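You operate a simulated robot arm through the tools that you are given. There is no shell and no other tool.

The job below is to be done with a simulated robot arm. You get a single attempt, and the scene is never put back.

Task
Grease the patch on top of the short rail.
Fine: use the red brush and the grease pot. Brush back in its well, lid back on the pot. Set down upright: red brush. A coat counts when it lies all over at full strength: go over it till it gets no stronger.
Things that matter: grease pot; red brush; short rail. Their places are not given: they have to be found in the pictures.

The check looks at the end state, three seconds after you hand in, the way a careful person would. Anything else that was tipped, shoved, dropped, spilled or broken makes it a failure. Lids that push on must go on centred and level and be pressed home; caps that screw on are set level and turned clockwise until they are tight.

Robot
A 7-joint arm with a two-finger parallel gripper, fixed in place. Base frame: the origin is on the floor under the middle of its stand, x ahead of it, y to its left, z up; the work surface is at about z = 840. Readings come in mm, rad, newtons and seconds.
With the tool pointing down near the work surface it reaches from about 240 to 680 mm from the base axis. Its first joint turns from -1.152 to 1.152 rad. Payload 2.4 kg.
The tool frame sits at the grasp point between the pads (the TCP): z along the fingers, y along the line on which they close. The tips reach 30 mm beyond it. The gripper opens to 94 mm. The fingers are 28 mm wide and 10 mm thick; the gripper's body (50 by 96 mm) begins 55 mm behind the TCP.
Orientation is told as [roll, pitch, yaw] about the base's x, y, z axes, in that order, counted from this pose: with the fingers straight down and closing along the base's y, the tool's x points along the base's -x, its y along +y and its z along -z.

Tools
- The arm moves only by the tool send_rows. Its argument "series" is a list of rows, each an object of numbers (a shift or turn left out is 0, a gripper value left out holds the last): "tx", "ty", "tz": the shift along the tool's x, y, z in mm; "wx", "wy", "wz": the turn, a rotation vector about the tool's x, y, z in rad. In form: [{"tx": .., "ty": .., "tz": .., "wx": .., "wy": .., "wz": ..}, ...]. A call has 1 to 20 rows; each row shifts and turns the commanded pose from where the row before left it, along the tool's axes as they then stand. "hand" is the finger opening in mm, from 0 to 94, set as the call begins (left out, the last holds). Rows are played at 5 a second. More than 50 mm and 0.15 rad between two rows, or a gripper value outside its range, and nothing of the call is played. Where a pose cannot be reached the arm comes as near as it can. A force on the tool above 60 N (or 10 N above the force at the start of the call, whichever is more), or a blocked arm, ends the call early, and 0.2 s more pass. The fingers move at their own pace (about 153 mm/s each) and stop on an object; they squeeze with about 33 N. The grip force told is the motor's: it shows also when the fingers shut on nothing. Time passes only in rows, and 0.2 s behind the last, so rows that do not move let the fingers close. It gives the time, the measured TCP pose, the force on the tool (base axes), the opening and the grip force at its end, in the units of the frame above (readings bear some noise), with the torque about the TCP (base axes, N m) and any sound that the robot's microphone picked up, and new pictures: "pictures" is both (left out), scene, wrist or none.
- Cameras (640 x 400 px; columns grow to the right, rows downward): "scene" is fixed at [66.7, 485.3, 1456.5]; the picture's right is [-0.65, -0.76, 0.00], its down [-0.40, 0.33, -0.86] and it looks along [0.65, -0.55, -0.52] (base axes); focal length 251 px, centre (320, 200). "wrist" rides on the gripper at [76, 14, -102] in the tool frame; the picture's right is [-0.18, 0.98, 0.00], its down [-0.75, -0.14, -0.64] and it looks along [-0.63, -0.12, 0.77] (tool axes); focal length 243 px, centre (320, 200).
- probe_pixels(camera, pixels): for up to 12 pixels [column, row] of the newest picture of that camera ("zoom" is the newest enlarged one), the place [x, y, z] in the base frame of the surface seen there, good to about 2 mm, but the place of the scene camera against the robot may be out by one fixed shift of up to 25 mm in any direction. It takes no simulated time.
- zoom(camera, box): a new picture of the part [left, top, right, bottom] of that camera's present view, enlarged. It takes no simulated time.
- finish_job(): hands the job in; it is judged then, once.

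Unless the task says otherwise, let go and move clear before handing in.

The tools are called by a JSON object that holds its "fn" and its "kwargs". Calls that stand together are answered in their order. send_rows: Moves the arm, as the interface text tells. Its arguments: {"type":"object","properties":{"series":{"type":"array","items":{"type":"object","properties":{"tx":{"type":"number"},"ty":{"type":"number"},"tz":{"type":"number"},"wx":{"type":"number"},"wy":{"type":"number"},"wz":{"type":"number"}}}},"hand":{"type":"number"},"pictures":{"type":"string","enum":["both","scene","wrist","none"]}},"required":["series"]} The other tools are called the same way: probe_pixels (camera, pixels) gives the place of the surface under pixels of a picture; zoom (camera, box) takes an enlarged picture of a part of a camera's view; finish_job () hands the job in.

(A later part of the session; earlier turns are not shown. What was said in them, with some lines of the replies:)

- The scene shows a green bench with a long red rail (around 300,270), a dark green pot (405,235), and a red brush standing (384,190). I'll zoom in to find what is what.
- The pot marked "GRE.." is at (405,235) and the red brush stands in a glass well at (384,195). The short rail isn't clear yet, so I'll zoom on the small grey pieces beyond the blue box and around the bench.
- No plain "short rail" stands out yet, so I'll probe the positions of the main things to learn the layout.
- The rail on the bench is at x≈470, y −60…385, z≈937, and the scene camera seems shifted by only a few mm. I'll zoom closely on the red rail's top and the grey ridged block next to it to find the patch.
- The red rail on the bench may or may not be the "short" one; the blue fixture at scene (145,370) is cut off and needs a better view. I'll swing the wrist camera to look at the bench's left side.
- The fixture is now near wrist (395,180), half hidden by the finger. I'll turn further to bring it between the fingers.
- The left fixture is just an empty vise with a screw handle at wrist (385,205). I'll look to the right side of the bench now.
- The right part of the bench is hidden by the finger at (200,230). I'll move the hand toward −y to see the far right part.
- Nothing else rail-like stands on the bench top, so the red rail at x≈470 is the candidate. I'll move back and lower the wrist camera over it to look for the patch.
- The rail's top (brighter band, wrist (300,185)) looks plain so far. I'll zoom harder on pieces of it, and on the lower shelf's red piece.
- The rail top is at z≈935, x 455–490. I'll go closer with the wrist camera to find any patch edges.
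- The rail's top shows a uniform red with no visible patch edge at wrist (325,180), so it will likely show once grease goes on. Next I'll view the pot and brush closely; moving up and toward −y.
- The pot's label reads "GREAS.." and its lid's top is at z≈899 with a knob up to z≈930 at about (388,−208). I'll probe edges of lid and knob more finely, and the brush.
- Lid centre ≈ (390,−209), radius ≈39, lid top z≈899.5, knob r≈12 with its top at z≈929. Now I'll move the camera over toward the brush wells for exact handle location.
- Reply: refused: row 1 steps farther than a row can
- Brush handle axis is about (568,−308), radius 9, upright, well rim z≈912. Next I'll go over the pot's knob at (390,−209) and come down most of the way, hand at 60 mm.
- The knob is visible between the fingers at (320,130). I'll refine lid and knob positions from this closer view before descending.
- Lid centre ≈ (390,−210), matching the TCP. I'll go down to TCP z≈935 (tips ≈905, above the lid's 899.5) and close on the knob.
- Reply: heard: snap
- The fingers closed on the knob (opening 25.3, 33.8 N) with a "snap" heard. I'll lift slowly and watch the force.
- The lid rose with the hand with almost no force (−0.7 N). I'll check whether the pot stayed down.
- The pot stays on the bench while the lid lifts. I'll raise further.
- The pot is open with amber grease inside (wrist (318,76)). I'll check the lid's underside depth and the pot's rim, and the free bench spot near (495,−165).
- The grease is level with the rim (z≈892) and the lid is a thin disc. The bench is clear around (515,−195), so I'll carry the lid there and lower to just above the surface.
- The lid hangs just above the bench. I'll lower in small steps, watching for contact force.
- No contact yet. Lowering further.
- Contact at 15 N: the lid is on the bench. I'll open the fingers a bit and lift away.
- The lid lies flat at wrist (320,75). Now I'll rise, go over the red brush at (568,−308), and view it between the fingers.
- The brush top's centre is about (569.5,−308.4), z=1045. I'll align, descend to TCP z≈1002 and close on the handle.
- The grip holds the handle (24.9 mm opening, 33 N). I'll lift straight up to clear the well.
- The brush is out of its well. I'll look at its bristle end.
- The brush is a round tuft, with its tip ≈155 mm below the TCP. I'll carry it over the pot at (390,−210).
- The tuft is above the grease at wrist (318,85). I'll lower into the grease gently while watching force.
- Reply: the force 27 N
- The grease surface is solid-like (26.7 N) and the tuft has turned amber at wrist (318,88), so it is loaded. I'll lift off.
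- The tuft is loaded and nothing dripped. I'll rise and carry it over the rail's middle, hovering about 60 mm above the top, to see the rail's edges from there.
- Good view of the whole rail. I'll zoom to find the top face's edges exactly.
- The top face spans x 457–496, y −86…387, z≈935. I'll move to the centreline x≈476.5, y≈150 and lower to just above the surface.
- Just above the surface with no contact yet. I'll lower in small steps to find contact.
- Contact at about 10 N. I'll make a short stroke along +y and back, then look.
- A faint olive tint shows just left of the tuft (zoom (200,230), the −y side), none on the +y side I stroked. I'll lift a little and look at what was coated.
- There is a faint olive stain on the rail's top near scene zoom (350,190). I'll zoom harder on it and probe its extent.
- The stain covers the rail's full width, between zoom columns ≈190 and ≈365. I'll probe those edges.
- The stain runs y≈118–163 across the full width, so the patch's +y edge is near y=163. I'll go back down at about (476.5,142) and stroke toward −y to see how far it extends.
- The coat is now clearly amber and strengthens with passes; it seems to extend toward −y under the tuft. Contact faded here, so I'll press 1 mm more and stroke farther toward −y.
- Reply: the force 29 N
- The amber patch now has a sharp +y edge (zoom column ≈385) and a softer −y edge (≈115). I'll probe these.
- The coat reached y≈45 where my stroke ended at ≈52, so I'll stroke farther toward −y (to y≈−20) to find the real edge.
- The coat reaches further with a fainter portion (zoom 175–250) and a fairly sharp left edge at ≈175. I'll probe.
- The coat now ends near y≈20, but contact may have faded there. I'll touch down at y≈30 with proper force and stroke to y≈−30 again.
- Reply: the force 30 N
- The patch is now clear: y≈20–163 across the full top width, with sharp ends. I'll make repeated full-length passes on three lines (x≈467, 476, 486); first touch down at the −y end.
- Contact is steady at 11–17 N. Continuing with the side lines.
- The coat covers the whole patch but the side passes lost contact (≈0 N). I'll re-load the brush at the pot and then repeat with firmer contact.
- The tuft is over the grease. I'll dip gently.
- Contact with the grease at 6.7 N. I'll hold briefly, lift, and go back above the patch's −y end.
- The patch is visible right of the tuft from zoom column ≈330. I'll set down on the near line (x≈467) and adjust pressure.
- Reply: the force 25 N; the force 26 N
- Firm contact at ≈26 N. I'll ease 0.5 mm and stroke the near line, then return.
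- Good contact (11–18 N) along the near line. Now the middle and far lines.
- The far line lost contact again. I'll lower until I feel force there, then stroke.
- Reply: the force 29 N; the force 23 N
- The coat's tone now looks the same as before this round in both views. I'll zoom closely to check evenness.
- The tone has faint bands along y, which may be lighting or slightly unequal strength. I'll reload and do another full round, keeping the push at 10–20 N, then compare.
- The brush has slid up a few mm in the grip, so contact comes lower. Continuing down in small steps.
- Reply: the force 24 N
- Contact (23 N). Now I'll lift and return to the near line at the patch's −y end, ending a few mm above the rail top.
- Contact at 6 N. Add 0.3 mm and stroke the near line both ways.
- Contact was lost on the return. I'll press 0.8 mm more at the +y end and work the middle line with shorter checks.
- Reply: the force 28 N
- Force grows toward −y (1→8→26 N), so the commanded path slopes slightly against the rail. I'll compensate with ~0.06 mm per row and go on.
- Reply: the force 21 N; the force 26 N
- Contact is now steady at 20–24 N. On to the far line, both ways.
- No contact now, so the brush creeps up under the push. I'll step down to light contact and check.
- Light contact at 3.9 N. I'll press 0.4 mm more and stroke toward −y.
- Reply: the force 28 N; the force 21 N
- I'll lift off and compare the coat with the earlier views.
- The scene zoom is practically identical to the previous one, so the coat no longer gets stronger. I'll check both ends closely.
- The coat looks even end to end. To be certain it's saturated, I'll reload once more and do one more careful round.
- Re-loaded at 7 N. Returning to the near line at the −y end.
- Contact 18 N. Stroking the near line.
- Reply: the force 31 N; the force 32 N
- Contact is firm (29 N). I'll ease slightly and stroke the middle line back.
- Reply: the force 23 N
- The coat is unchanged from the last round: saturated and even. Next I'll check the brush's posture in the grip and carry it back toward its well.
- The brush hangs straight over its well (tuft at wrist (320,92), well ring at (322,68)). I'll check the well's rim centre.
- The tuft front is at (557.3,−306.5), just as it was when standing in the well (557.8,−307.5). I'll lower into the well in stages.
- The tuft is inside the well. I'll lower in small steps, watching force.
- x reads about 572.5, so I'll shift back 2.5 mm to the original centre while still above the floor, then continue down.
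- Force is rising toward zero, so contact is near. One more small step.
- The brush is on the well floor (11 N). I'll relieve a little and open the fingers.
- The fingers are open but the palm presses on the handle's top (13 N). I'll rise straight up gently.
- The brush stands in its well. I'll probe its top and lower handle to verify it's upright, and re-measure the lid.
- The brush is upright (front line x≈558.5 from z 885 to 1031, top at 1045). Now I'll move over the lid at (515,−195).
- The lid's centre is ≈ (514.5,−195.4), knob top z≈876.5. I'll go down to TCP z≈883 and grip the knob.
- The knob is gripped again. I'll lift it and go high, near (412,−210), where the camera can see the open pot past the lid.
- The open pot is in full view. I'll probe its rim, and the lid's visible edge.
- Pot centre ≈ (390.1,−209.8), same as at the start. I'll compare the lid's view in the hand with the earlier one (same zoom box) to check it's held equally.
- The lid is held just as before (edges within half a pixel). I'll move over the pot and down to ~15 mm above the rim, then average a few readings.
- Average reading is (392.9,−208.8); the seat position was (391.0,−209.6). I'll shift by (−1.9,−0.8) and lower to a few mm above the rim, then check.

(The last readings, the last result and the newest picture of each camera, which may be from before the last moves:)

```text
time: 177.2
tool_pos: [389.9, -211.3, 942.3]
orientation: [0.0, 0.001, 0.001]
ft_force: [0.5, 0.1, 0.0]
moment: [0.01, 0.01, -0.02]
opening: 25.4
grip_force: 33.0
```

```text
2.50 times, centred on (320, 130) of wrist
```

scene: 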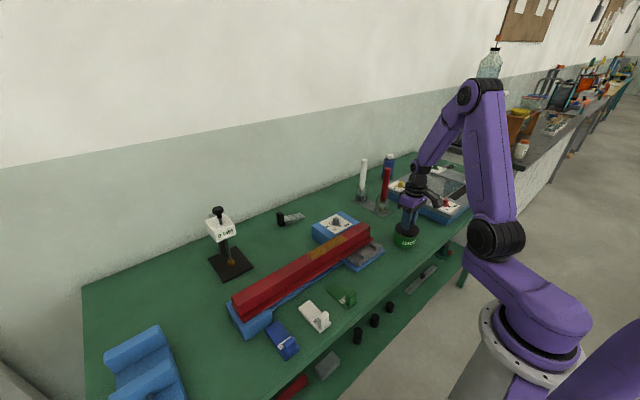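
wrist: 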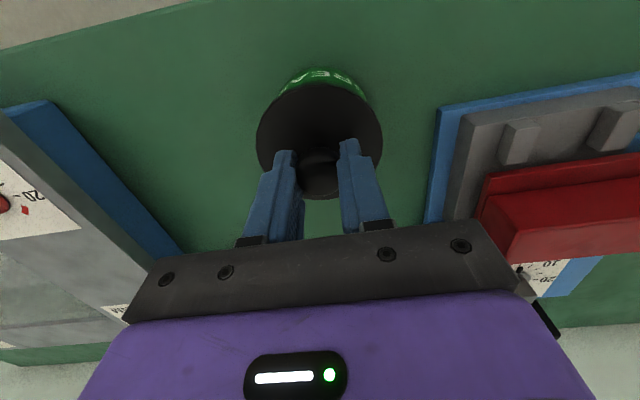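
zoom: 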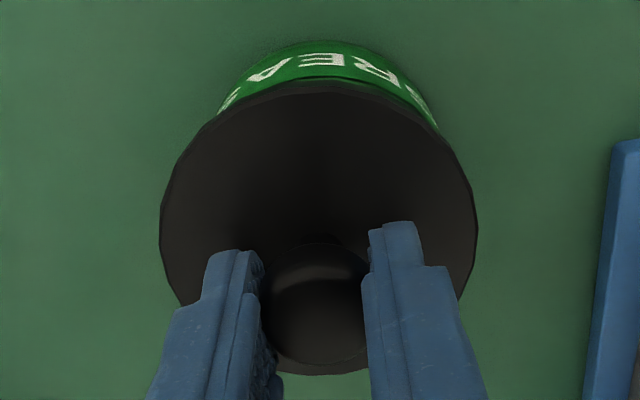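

Compared with the earlier picture of the lid 4 mm above its seat, the pot now appears about 11 zoom-px to the right of the lid, so the lid is ≈2–3 mm too far toward −y. I'll correct by +2.2 mm and compare again.

{"fn": "send_rows", "kwargs": {"series": [{"ty": 2.2, "tz": 1}, {}]}}

{"fn": "zoom", "kwargs": {"camera": "wrist", "box": [240, 50, 400, 210]}}

{"fn": "zoom", "kwargs": {"camera": "scene", "box": [380, 205, 430, 260]}}

```text
time: 177.8
tool_pos: [389.5, -207.6, 940.7]
orientation: [0.001, 0.0, 0.001]
ft_force: [0.7, -0.4, 0.2]
moment: [0.0, 0.04, 0.02]
opening: 25.3
grip_force: 32.9
```

scene: 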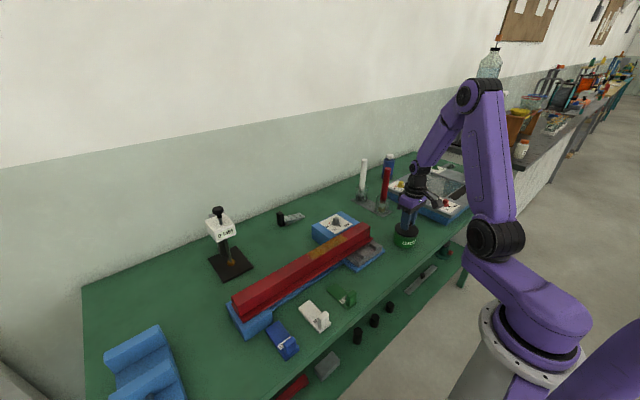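
wrist: 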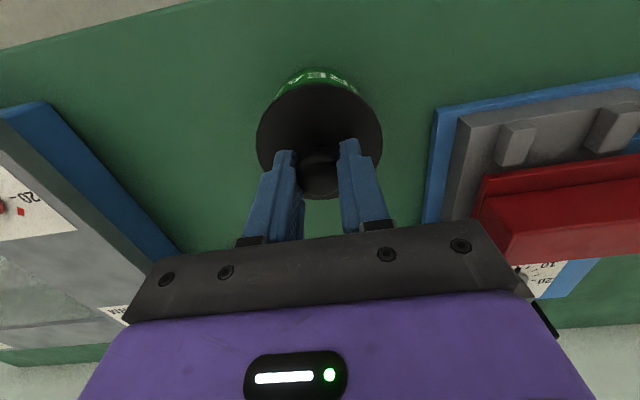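

```text
2.50 times, centred on (320, 130) of wrist
```

zoom: 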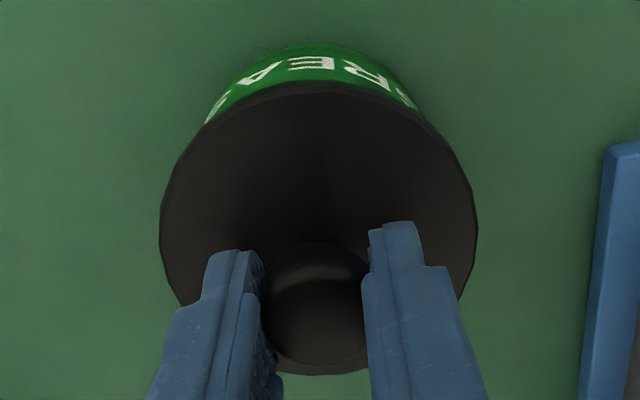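

```text
7.27 times, centred on (405, 232) of scene
```

zoom: 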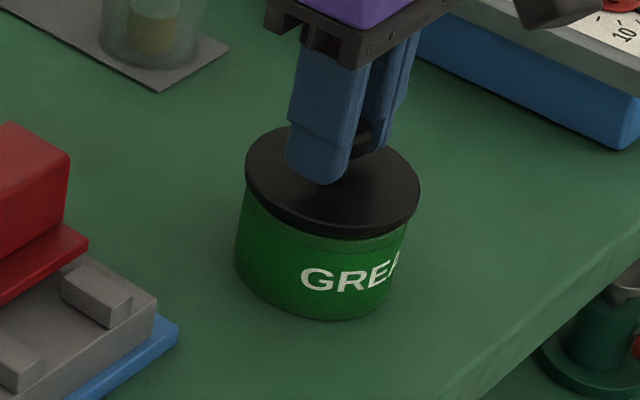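

Compared to the 18.6 s picture, the pot's arc and the blue plate edge (603 vs 607) now indicate a slight overshoot of ≈1 mm. I'll shift back 0.9 mm and compare once more.

{"fn": "send_rows", "kwargs": {"series": [{"ty": -0.9}, {}]}}

{"fn": "zoom", "kwargs": {"camera": "wrist", "box": [240, 50, 400, 210]}}

{"fn": "zoom", "kwargs": {"camera": "scene", "box": [380, 205, 430, 260]}}

```text
time: 178.4
tool_pos: [390.3, -210.5, 940.4]
orientation: [0.0, -0.001, 0.002]
ft_force: [0.1, -0.5, -0.8]
moment: [0.0, 0.02, 0.0]
opening: 25.4
grip_force: 32.6
```

scene: 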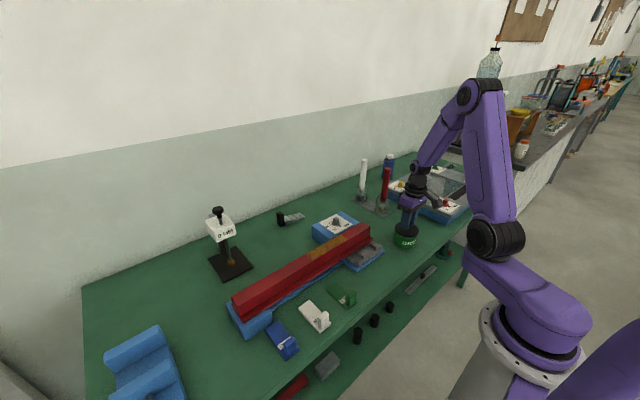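
wrist: 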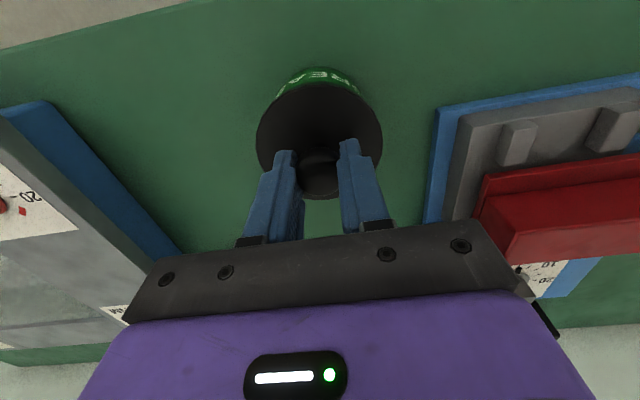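

```text
2.50 times, centred on (320, 130) of wrist
```

zoom: 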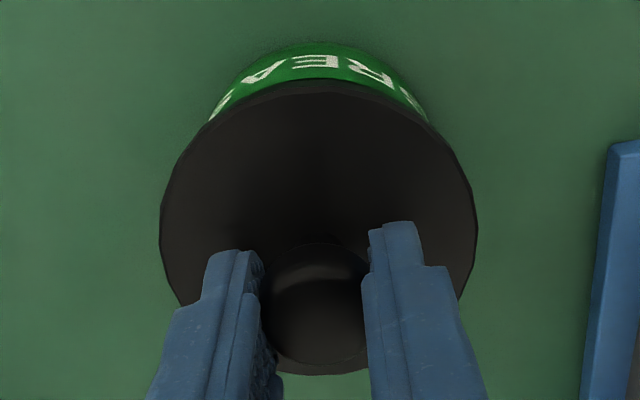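

```text
7.27 times, centred on (405, 232) of scene
```

zoom: 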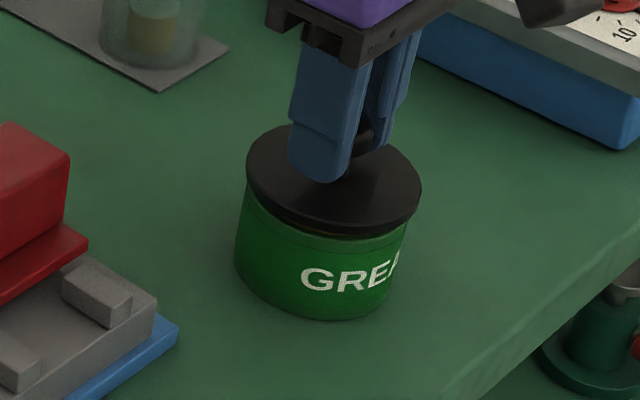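

Now the y match is good (plate edge 607–608 vs 607; pot arc 208–430 vs 205–428), and the pot's arc sits ≈4 zoom px lower, i.e. ≈0.7–1 mm in x. I'll adjust +0.7 mm in x, then lower gently.

{"fn": "send_rows", "kwargs": {"series": [{"tx": -0.7, "ty": 0.2}, {"tz": 2}, {}], "pictures": "none"}}

{"fn": "send_rows", "kwargs": {"series": [{"tz": 1}, {}], "pictures": "none"}}

{"fn": "send_rows", "kwargs": {"series": [{"tz": 0.7}, {}], "pictures": "none"}}

```text
time: 179.2
tool_pos: [390.2, -210.0, 938.4]
orientation: [0.0, -0.002, 0.002]
ft_force: [-0.1, 0.0, -0.5]
moment: [0.01, 0.0, -0.01]
opening: 25.3
grip_force: 32.6
```

```text
time: 179.8
tool_pos: [391.8, -209.0, 936.9]
orientation: [-0.001, 0.0, 0.002]
ft_force: [0.7, 0.3, -0.3]
moment: [0.02, 0.0, -0.01]
opening: 25.3
grip_force: 32.3
```

```text
time: 180.4
tool_pos: [391.7, -210.6, 936.5]
orientation: [0.0, 0.0, 0.002]
ft_force: [-0.1, 0.0, 0.6]
moment: [0.01, 0.01, -0.02]
opening: 25.4
grip_force: 33.3
```

{"fn": "send_rows", "kwargs": {"series": [{"tz": 0.6}, {}], "pictures": "none"}}

{"fn": "send_rows", "kwargs": {"series": [{"tz": 0.6}, {}], "pictures": "none"}}

```text
time: 181.0
tool_pos: [390.0, -209.3, 935.3]
orientation: [0.0, 0.0, 0.002]
ft_force: [-0.3, -0.2, 0.1]
moment: [-0.02, -0.01, 0.03]
opening: 25.4
grip_force: 33.5
```

```text
time: 181.6
tool_pos: [389.2, -208.3, 935.5]
orientation: [-0.002, 0.0, 0.003]
ft_force: [-0.6, -0.2, -0.3]
moment: [0.0, 0.0, 0.03]
opening: 25.1
grip_force: 32.7
```

{"fn": "send_rows", "kwargs": {"series": [{"tz": 0.6}, {}], "pictures": "none"}}

{"fn": "zoom", "kwargs": {"camera": "scene", "box": [380, 205, 430, 260]}}

```text
time: 182.2
tool_pos: [390.0, -208.6, 935.5]
orientation: [-0.001, 0.0, 0.002]
ft_force: [0.0, -0.6, 0.1]
moment: [0.02, 0.0, 0.01]
opening: 25.3
grip_force: 33.1
```

```text
7.27 times, centred on (405, 232) of scene
```

zoom: 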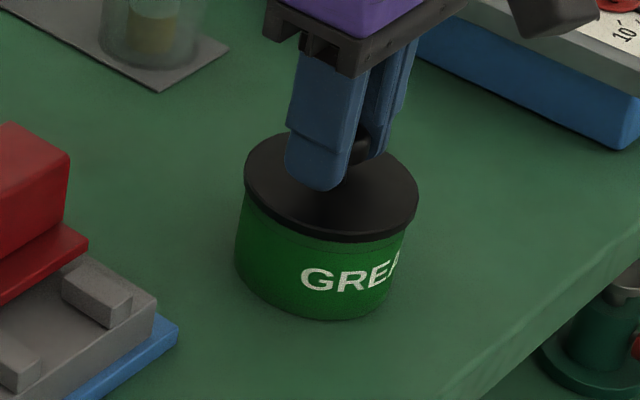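

Almost seated. Continue pressing down in small steps, listening for a snap.

{"fn": "send_rows", "kwargs": {"series": [{"tz": 0.5}, {}], "pictures": "none"}}

{"fn": "send_rows", "kwargs": {"series": [{"tz": 0.5}, {}], "pictures": "none"}}

```text
time: 182.8
tool_pos: [390.7, -208.9, 935.7]
orientation: [0.0, -0.001, 0.002]
ft_force: [0.3, -0.3, -0.5]
moment: [0.01, 0.01, -0.01]
opening: 25.3
grip_force: 32.8
```

```text
time: 183.4
tool_pos: [391.5, -209.9, 935.1]
orientation: [-0.003, -0.003, 0.002]
ft_force: [-5.4, 2.0, 33.8]
moment: [0.02, 0.21, -0.03]
opening: 25.5
grip_force: 33.3
heard: snap
```

A snap at 33.8 N: the lid went home. I'll open the fingers without lifting first, then rise clear and inspect.

{"fn": "send_rows", "kwargs": {"series": [{}, {}], "hand": 50, "pictures": "none"}}

{"fn": "send_rows", "kwargs": {"series": [{"tz": -10}, {"tz": -25}, {"tz": -25}]}}

{"fn": "zoom", "kwargs": {"camera": "wrist", "box": [260, 50, 380, 165]}}

{"fn": "zoom", "kwargs": {"camera": "scene", "box": [380, 205, 430, 260]}}

```text
time: 184.0
tool_pos: [389.9, -209.3, 933.2]
orientation: [0.0, 0.002, 0.003]
ft_force: [-0.1, -0.5, 0.4]
moment: [0.01, -0.03, 0.01]
opening: 49.9
grip_force: 0.1
```

```text
time: 184.8
tool_pos: [389.9, -210.9, 993.3]
orientation: [0.002, 0.001, 0.002]
ft_force: [-0.2, -0.3, -1.3]
moment: [0.01, 0.02, -0.02]
opening: 50.0
grip_force: 0.0
```

scene: 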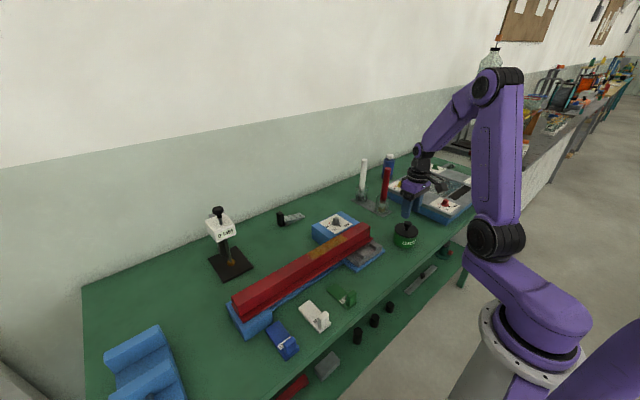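
wrist: 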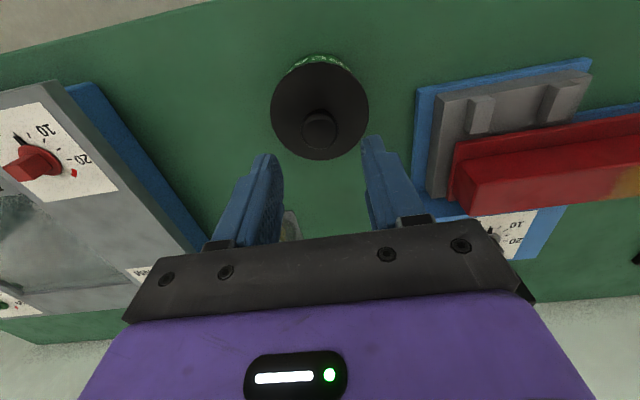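

```text
3.48 times, centred on (320, 108) of wrist
```

zoom: 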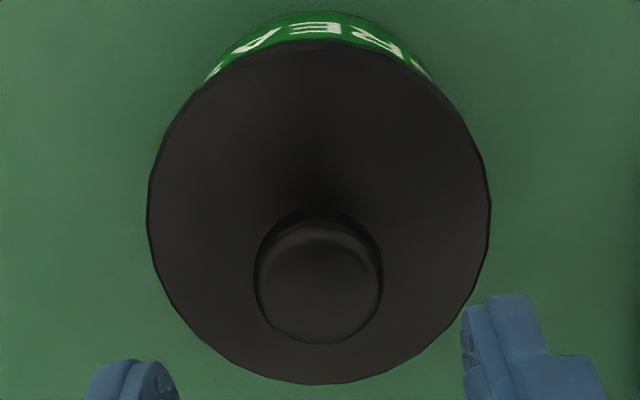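

```text
7.27 times, centred on (405, 232) of scene
```

zoom: 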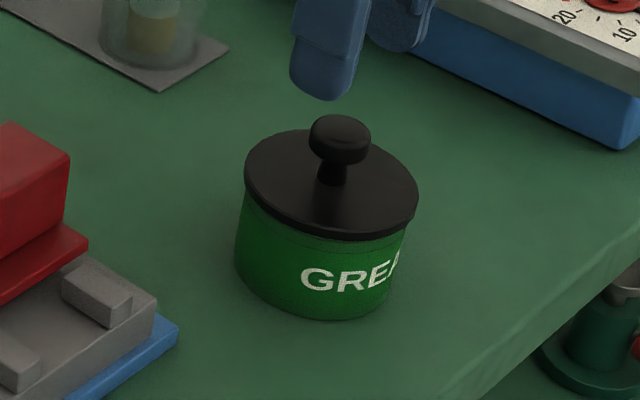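

The lid looks on and level. I'll probe its top at several points to compare with the original 899.5 level and centre.

{"fn": "zoom", "kwargs": {"camera": "wrist", "box": [260, 50, 380, 165]}}

{"fn": "probe_pixels", "kwargs": {"camera": "zoom", "pixels": [[155, 215], [484, 215], [318, 48], [318, 376], [200, 110], [440, 335], [200, 335], [445, 110], [262, 290], [378, 290], [320, 255], [320, 338]]}}

{"fn": "probe_pixels", "kwargs": {"camera": "zoom", "pixels": [[180, 215], [460, 215], [318, 80], [240, 330], [400, 330], [230, 130], [410, 130], [318, 360]]}}

```text
3.48 times, centred on (320, 108) of wrist
```

zoom: 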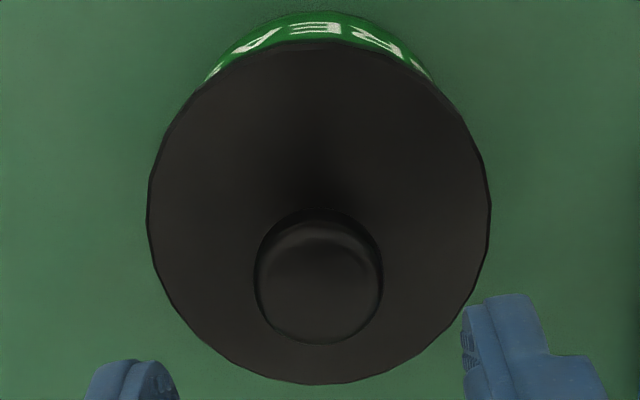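

```text
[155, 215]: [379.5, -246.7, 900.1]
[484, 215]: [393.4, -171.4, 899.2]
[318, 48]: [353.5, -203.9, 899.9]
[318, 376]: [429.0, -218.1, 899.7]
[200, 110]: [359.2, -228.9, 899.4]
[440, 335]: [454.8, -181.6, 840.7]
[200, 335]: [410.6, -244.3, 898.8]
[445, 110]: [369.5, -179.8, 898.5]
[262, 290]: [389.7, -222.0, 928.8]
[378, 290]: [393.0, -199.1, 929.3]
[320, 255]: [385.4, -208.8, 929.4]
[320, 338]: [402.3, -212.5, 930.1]
```

```text
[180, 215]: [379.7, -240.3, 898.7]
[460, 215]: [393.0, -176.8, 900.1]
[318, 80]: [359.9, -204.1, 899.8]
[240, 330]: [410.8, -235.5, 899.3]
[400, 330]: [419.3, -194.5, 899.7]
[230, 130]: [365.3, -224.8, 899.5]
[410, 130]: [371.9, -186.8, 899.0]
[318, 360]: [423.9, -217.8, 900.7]
```

The lid is level at 899.5 everywhere and centred as originally. I'll raise the arm clear and take a last overall look.

{"fn": "send_rows", "kwargs": {"series": [{"tz": -45}, {"tz": -45}, {"tz": -45}, {"tz": -45}, {"tz": -45}, {"tz": -45, "ty": 10}, {"tz": -30, "ty": 35}, {"ty": 48}, {"ty": 48}, {"ty": 48}, {"ty": 48}]}}

{"fn": "zoom", "kwargs": {"camera": "scene", "box": [340, 140, 500, 260]}}

{"fn": "zoom", "kwargs": {"camera": "scene", "box": [200, 200, 400, 360]}}

{"fn": "zoom", "kwargs": {"camera": "wrist", "box": [150, 40, 420, 200]}}

```text
time: 187.2
tool_pos: [390.0, 30.0, 1295.1]
orientation: [-0.001, 0.0, 0.0]
ft_force: [0.4, -0.2, 0.0]
moment: [-0.01, 0.01, 0.02]
opening: 50.0
grip_force: 0.0
```

scene: 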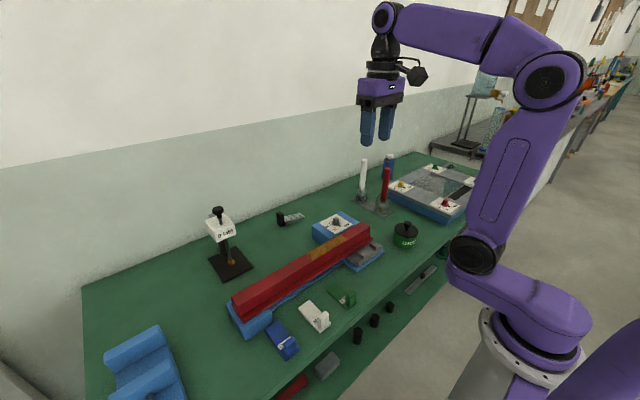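
wrist: 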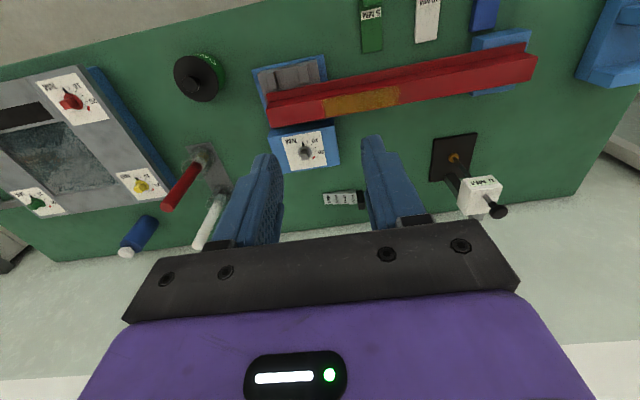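

```text
3.33 times, centred on (420, 200) of scene
```

zoom: 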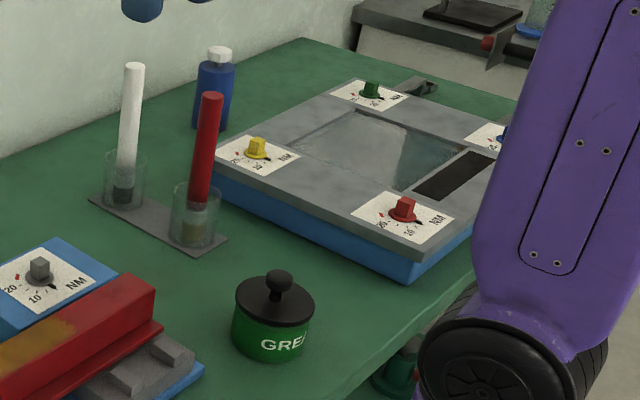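

```text
2.50 times, centred on (300, 280) of scene
```

zoom: 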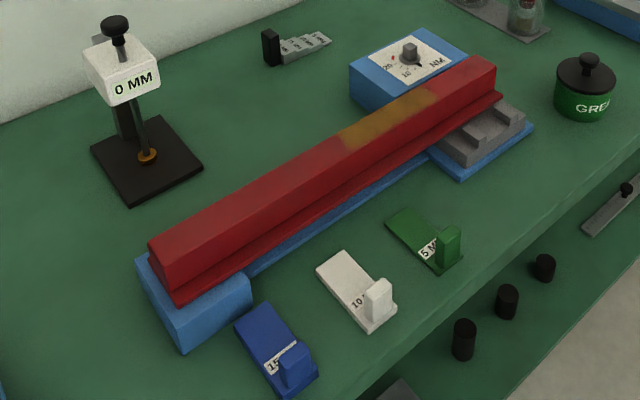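

```text
2.37 times, centred on (285, 120) of wrist
```

zoom: 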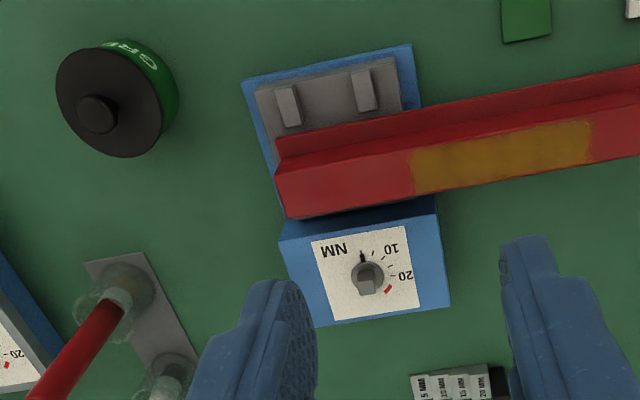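

All objects look as at the start, with the coat on the rail. I'll take one last close look at the coat from this unobstructed view.

{"fn": "zoom", "kwargs": {"camera": "wrist", "box": [310, 75, 420, 130]}}

{"fn": "zoom", "kwargs": {"camera": "scene", "box": [295, 225, 365, 270]}}

```text
5.82 times, centred on (365, 102) of wrist
```

zoom: 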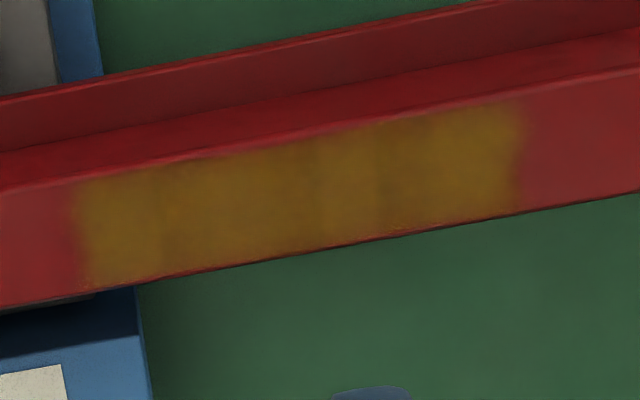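

```text
8.89 times, centred on (330, 248) of scene
```

zoom: 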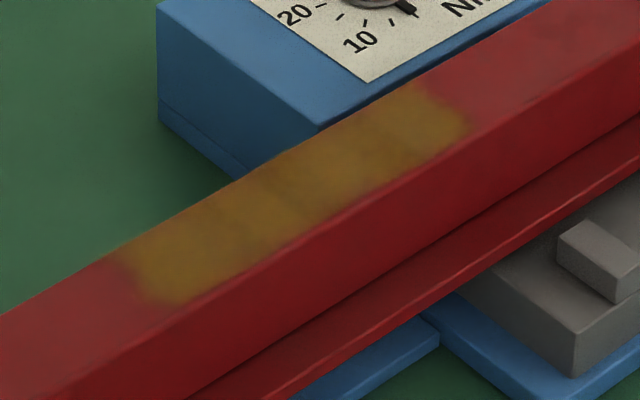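

The coat is the same tone over the whole patch, with only faint fixed seams. The brush stands upright in its well, the lid is snapped on level, and the arm is clear, so I'm handing in.

{"fn": "finish_job", "kwargs": {}}

```text
The job is handed in.
```

The patch on top of the short rail is greased, and I've handed the job in. The red brush and the pot lid are back in place.

- **Rail:** I took the long red rail on the bench to be the short rail, as it was the only rail in reach. The patch couldn't be seen before greasing. It showed as about 143 mm of the rail's top, across the full width. I went over it in three rounds of passes, reloading the brush before each of the last two. The colour didn't change after those, so I judge the coat to be at full strength. That is by eye, from the camera pictures.
- **Red brush:** It is standing upright in its well. It slid up about 13 mm in the gripper while I was pressing, but position readings after I let go showed it straight.
- **Grease pot:** The lid is centred and level, at the same height as before I took it off. I heard it snap when I pressed it home.
- **Everything else:** In the last pictures nothing else had moved, tipped or spilled, and the arm is clear of the bench.
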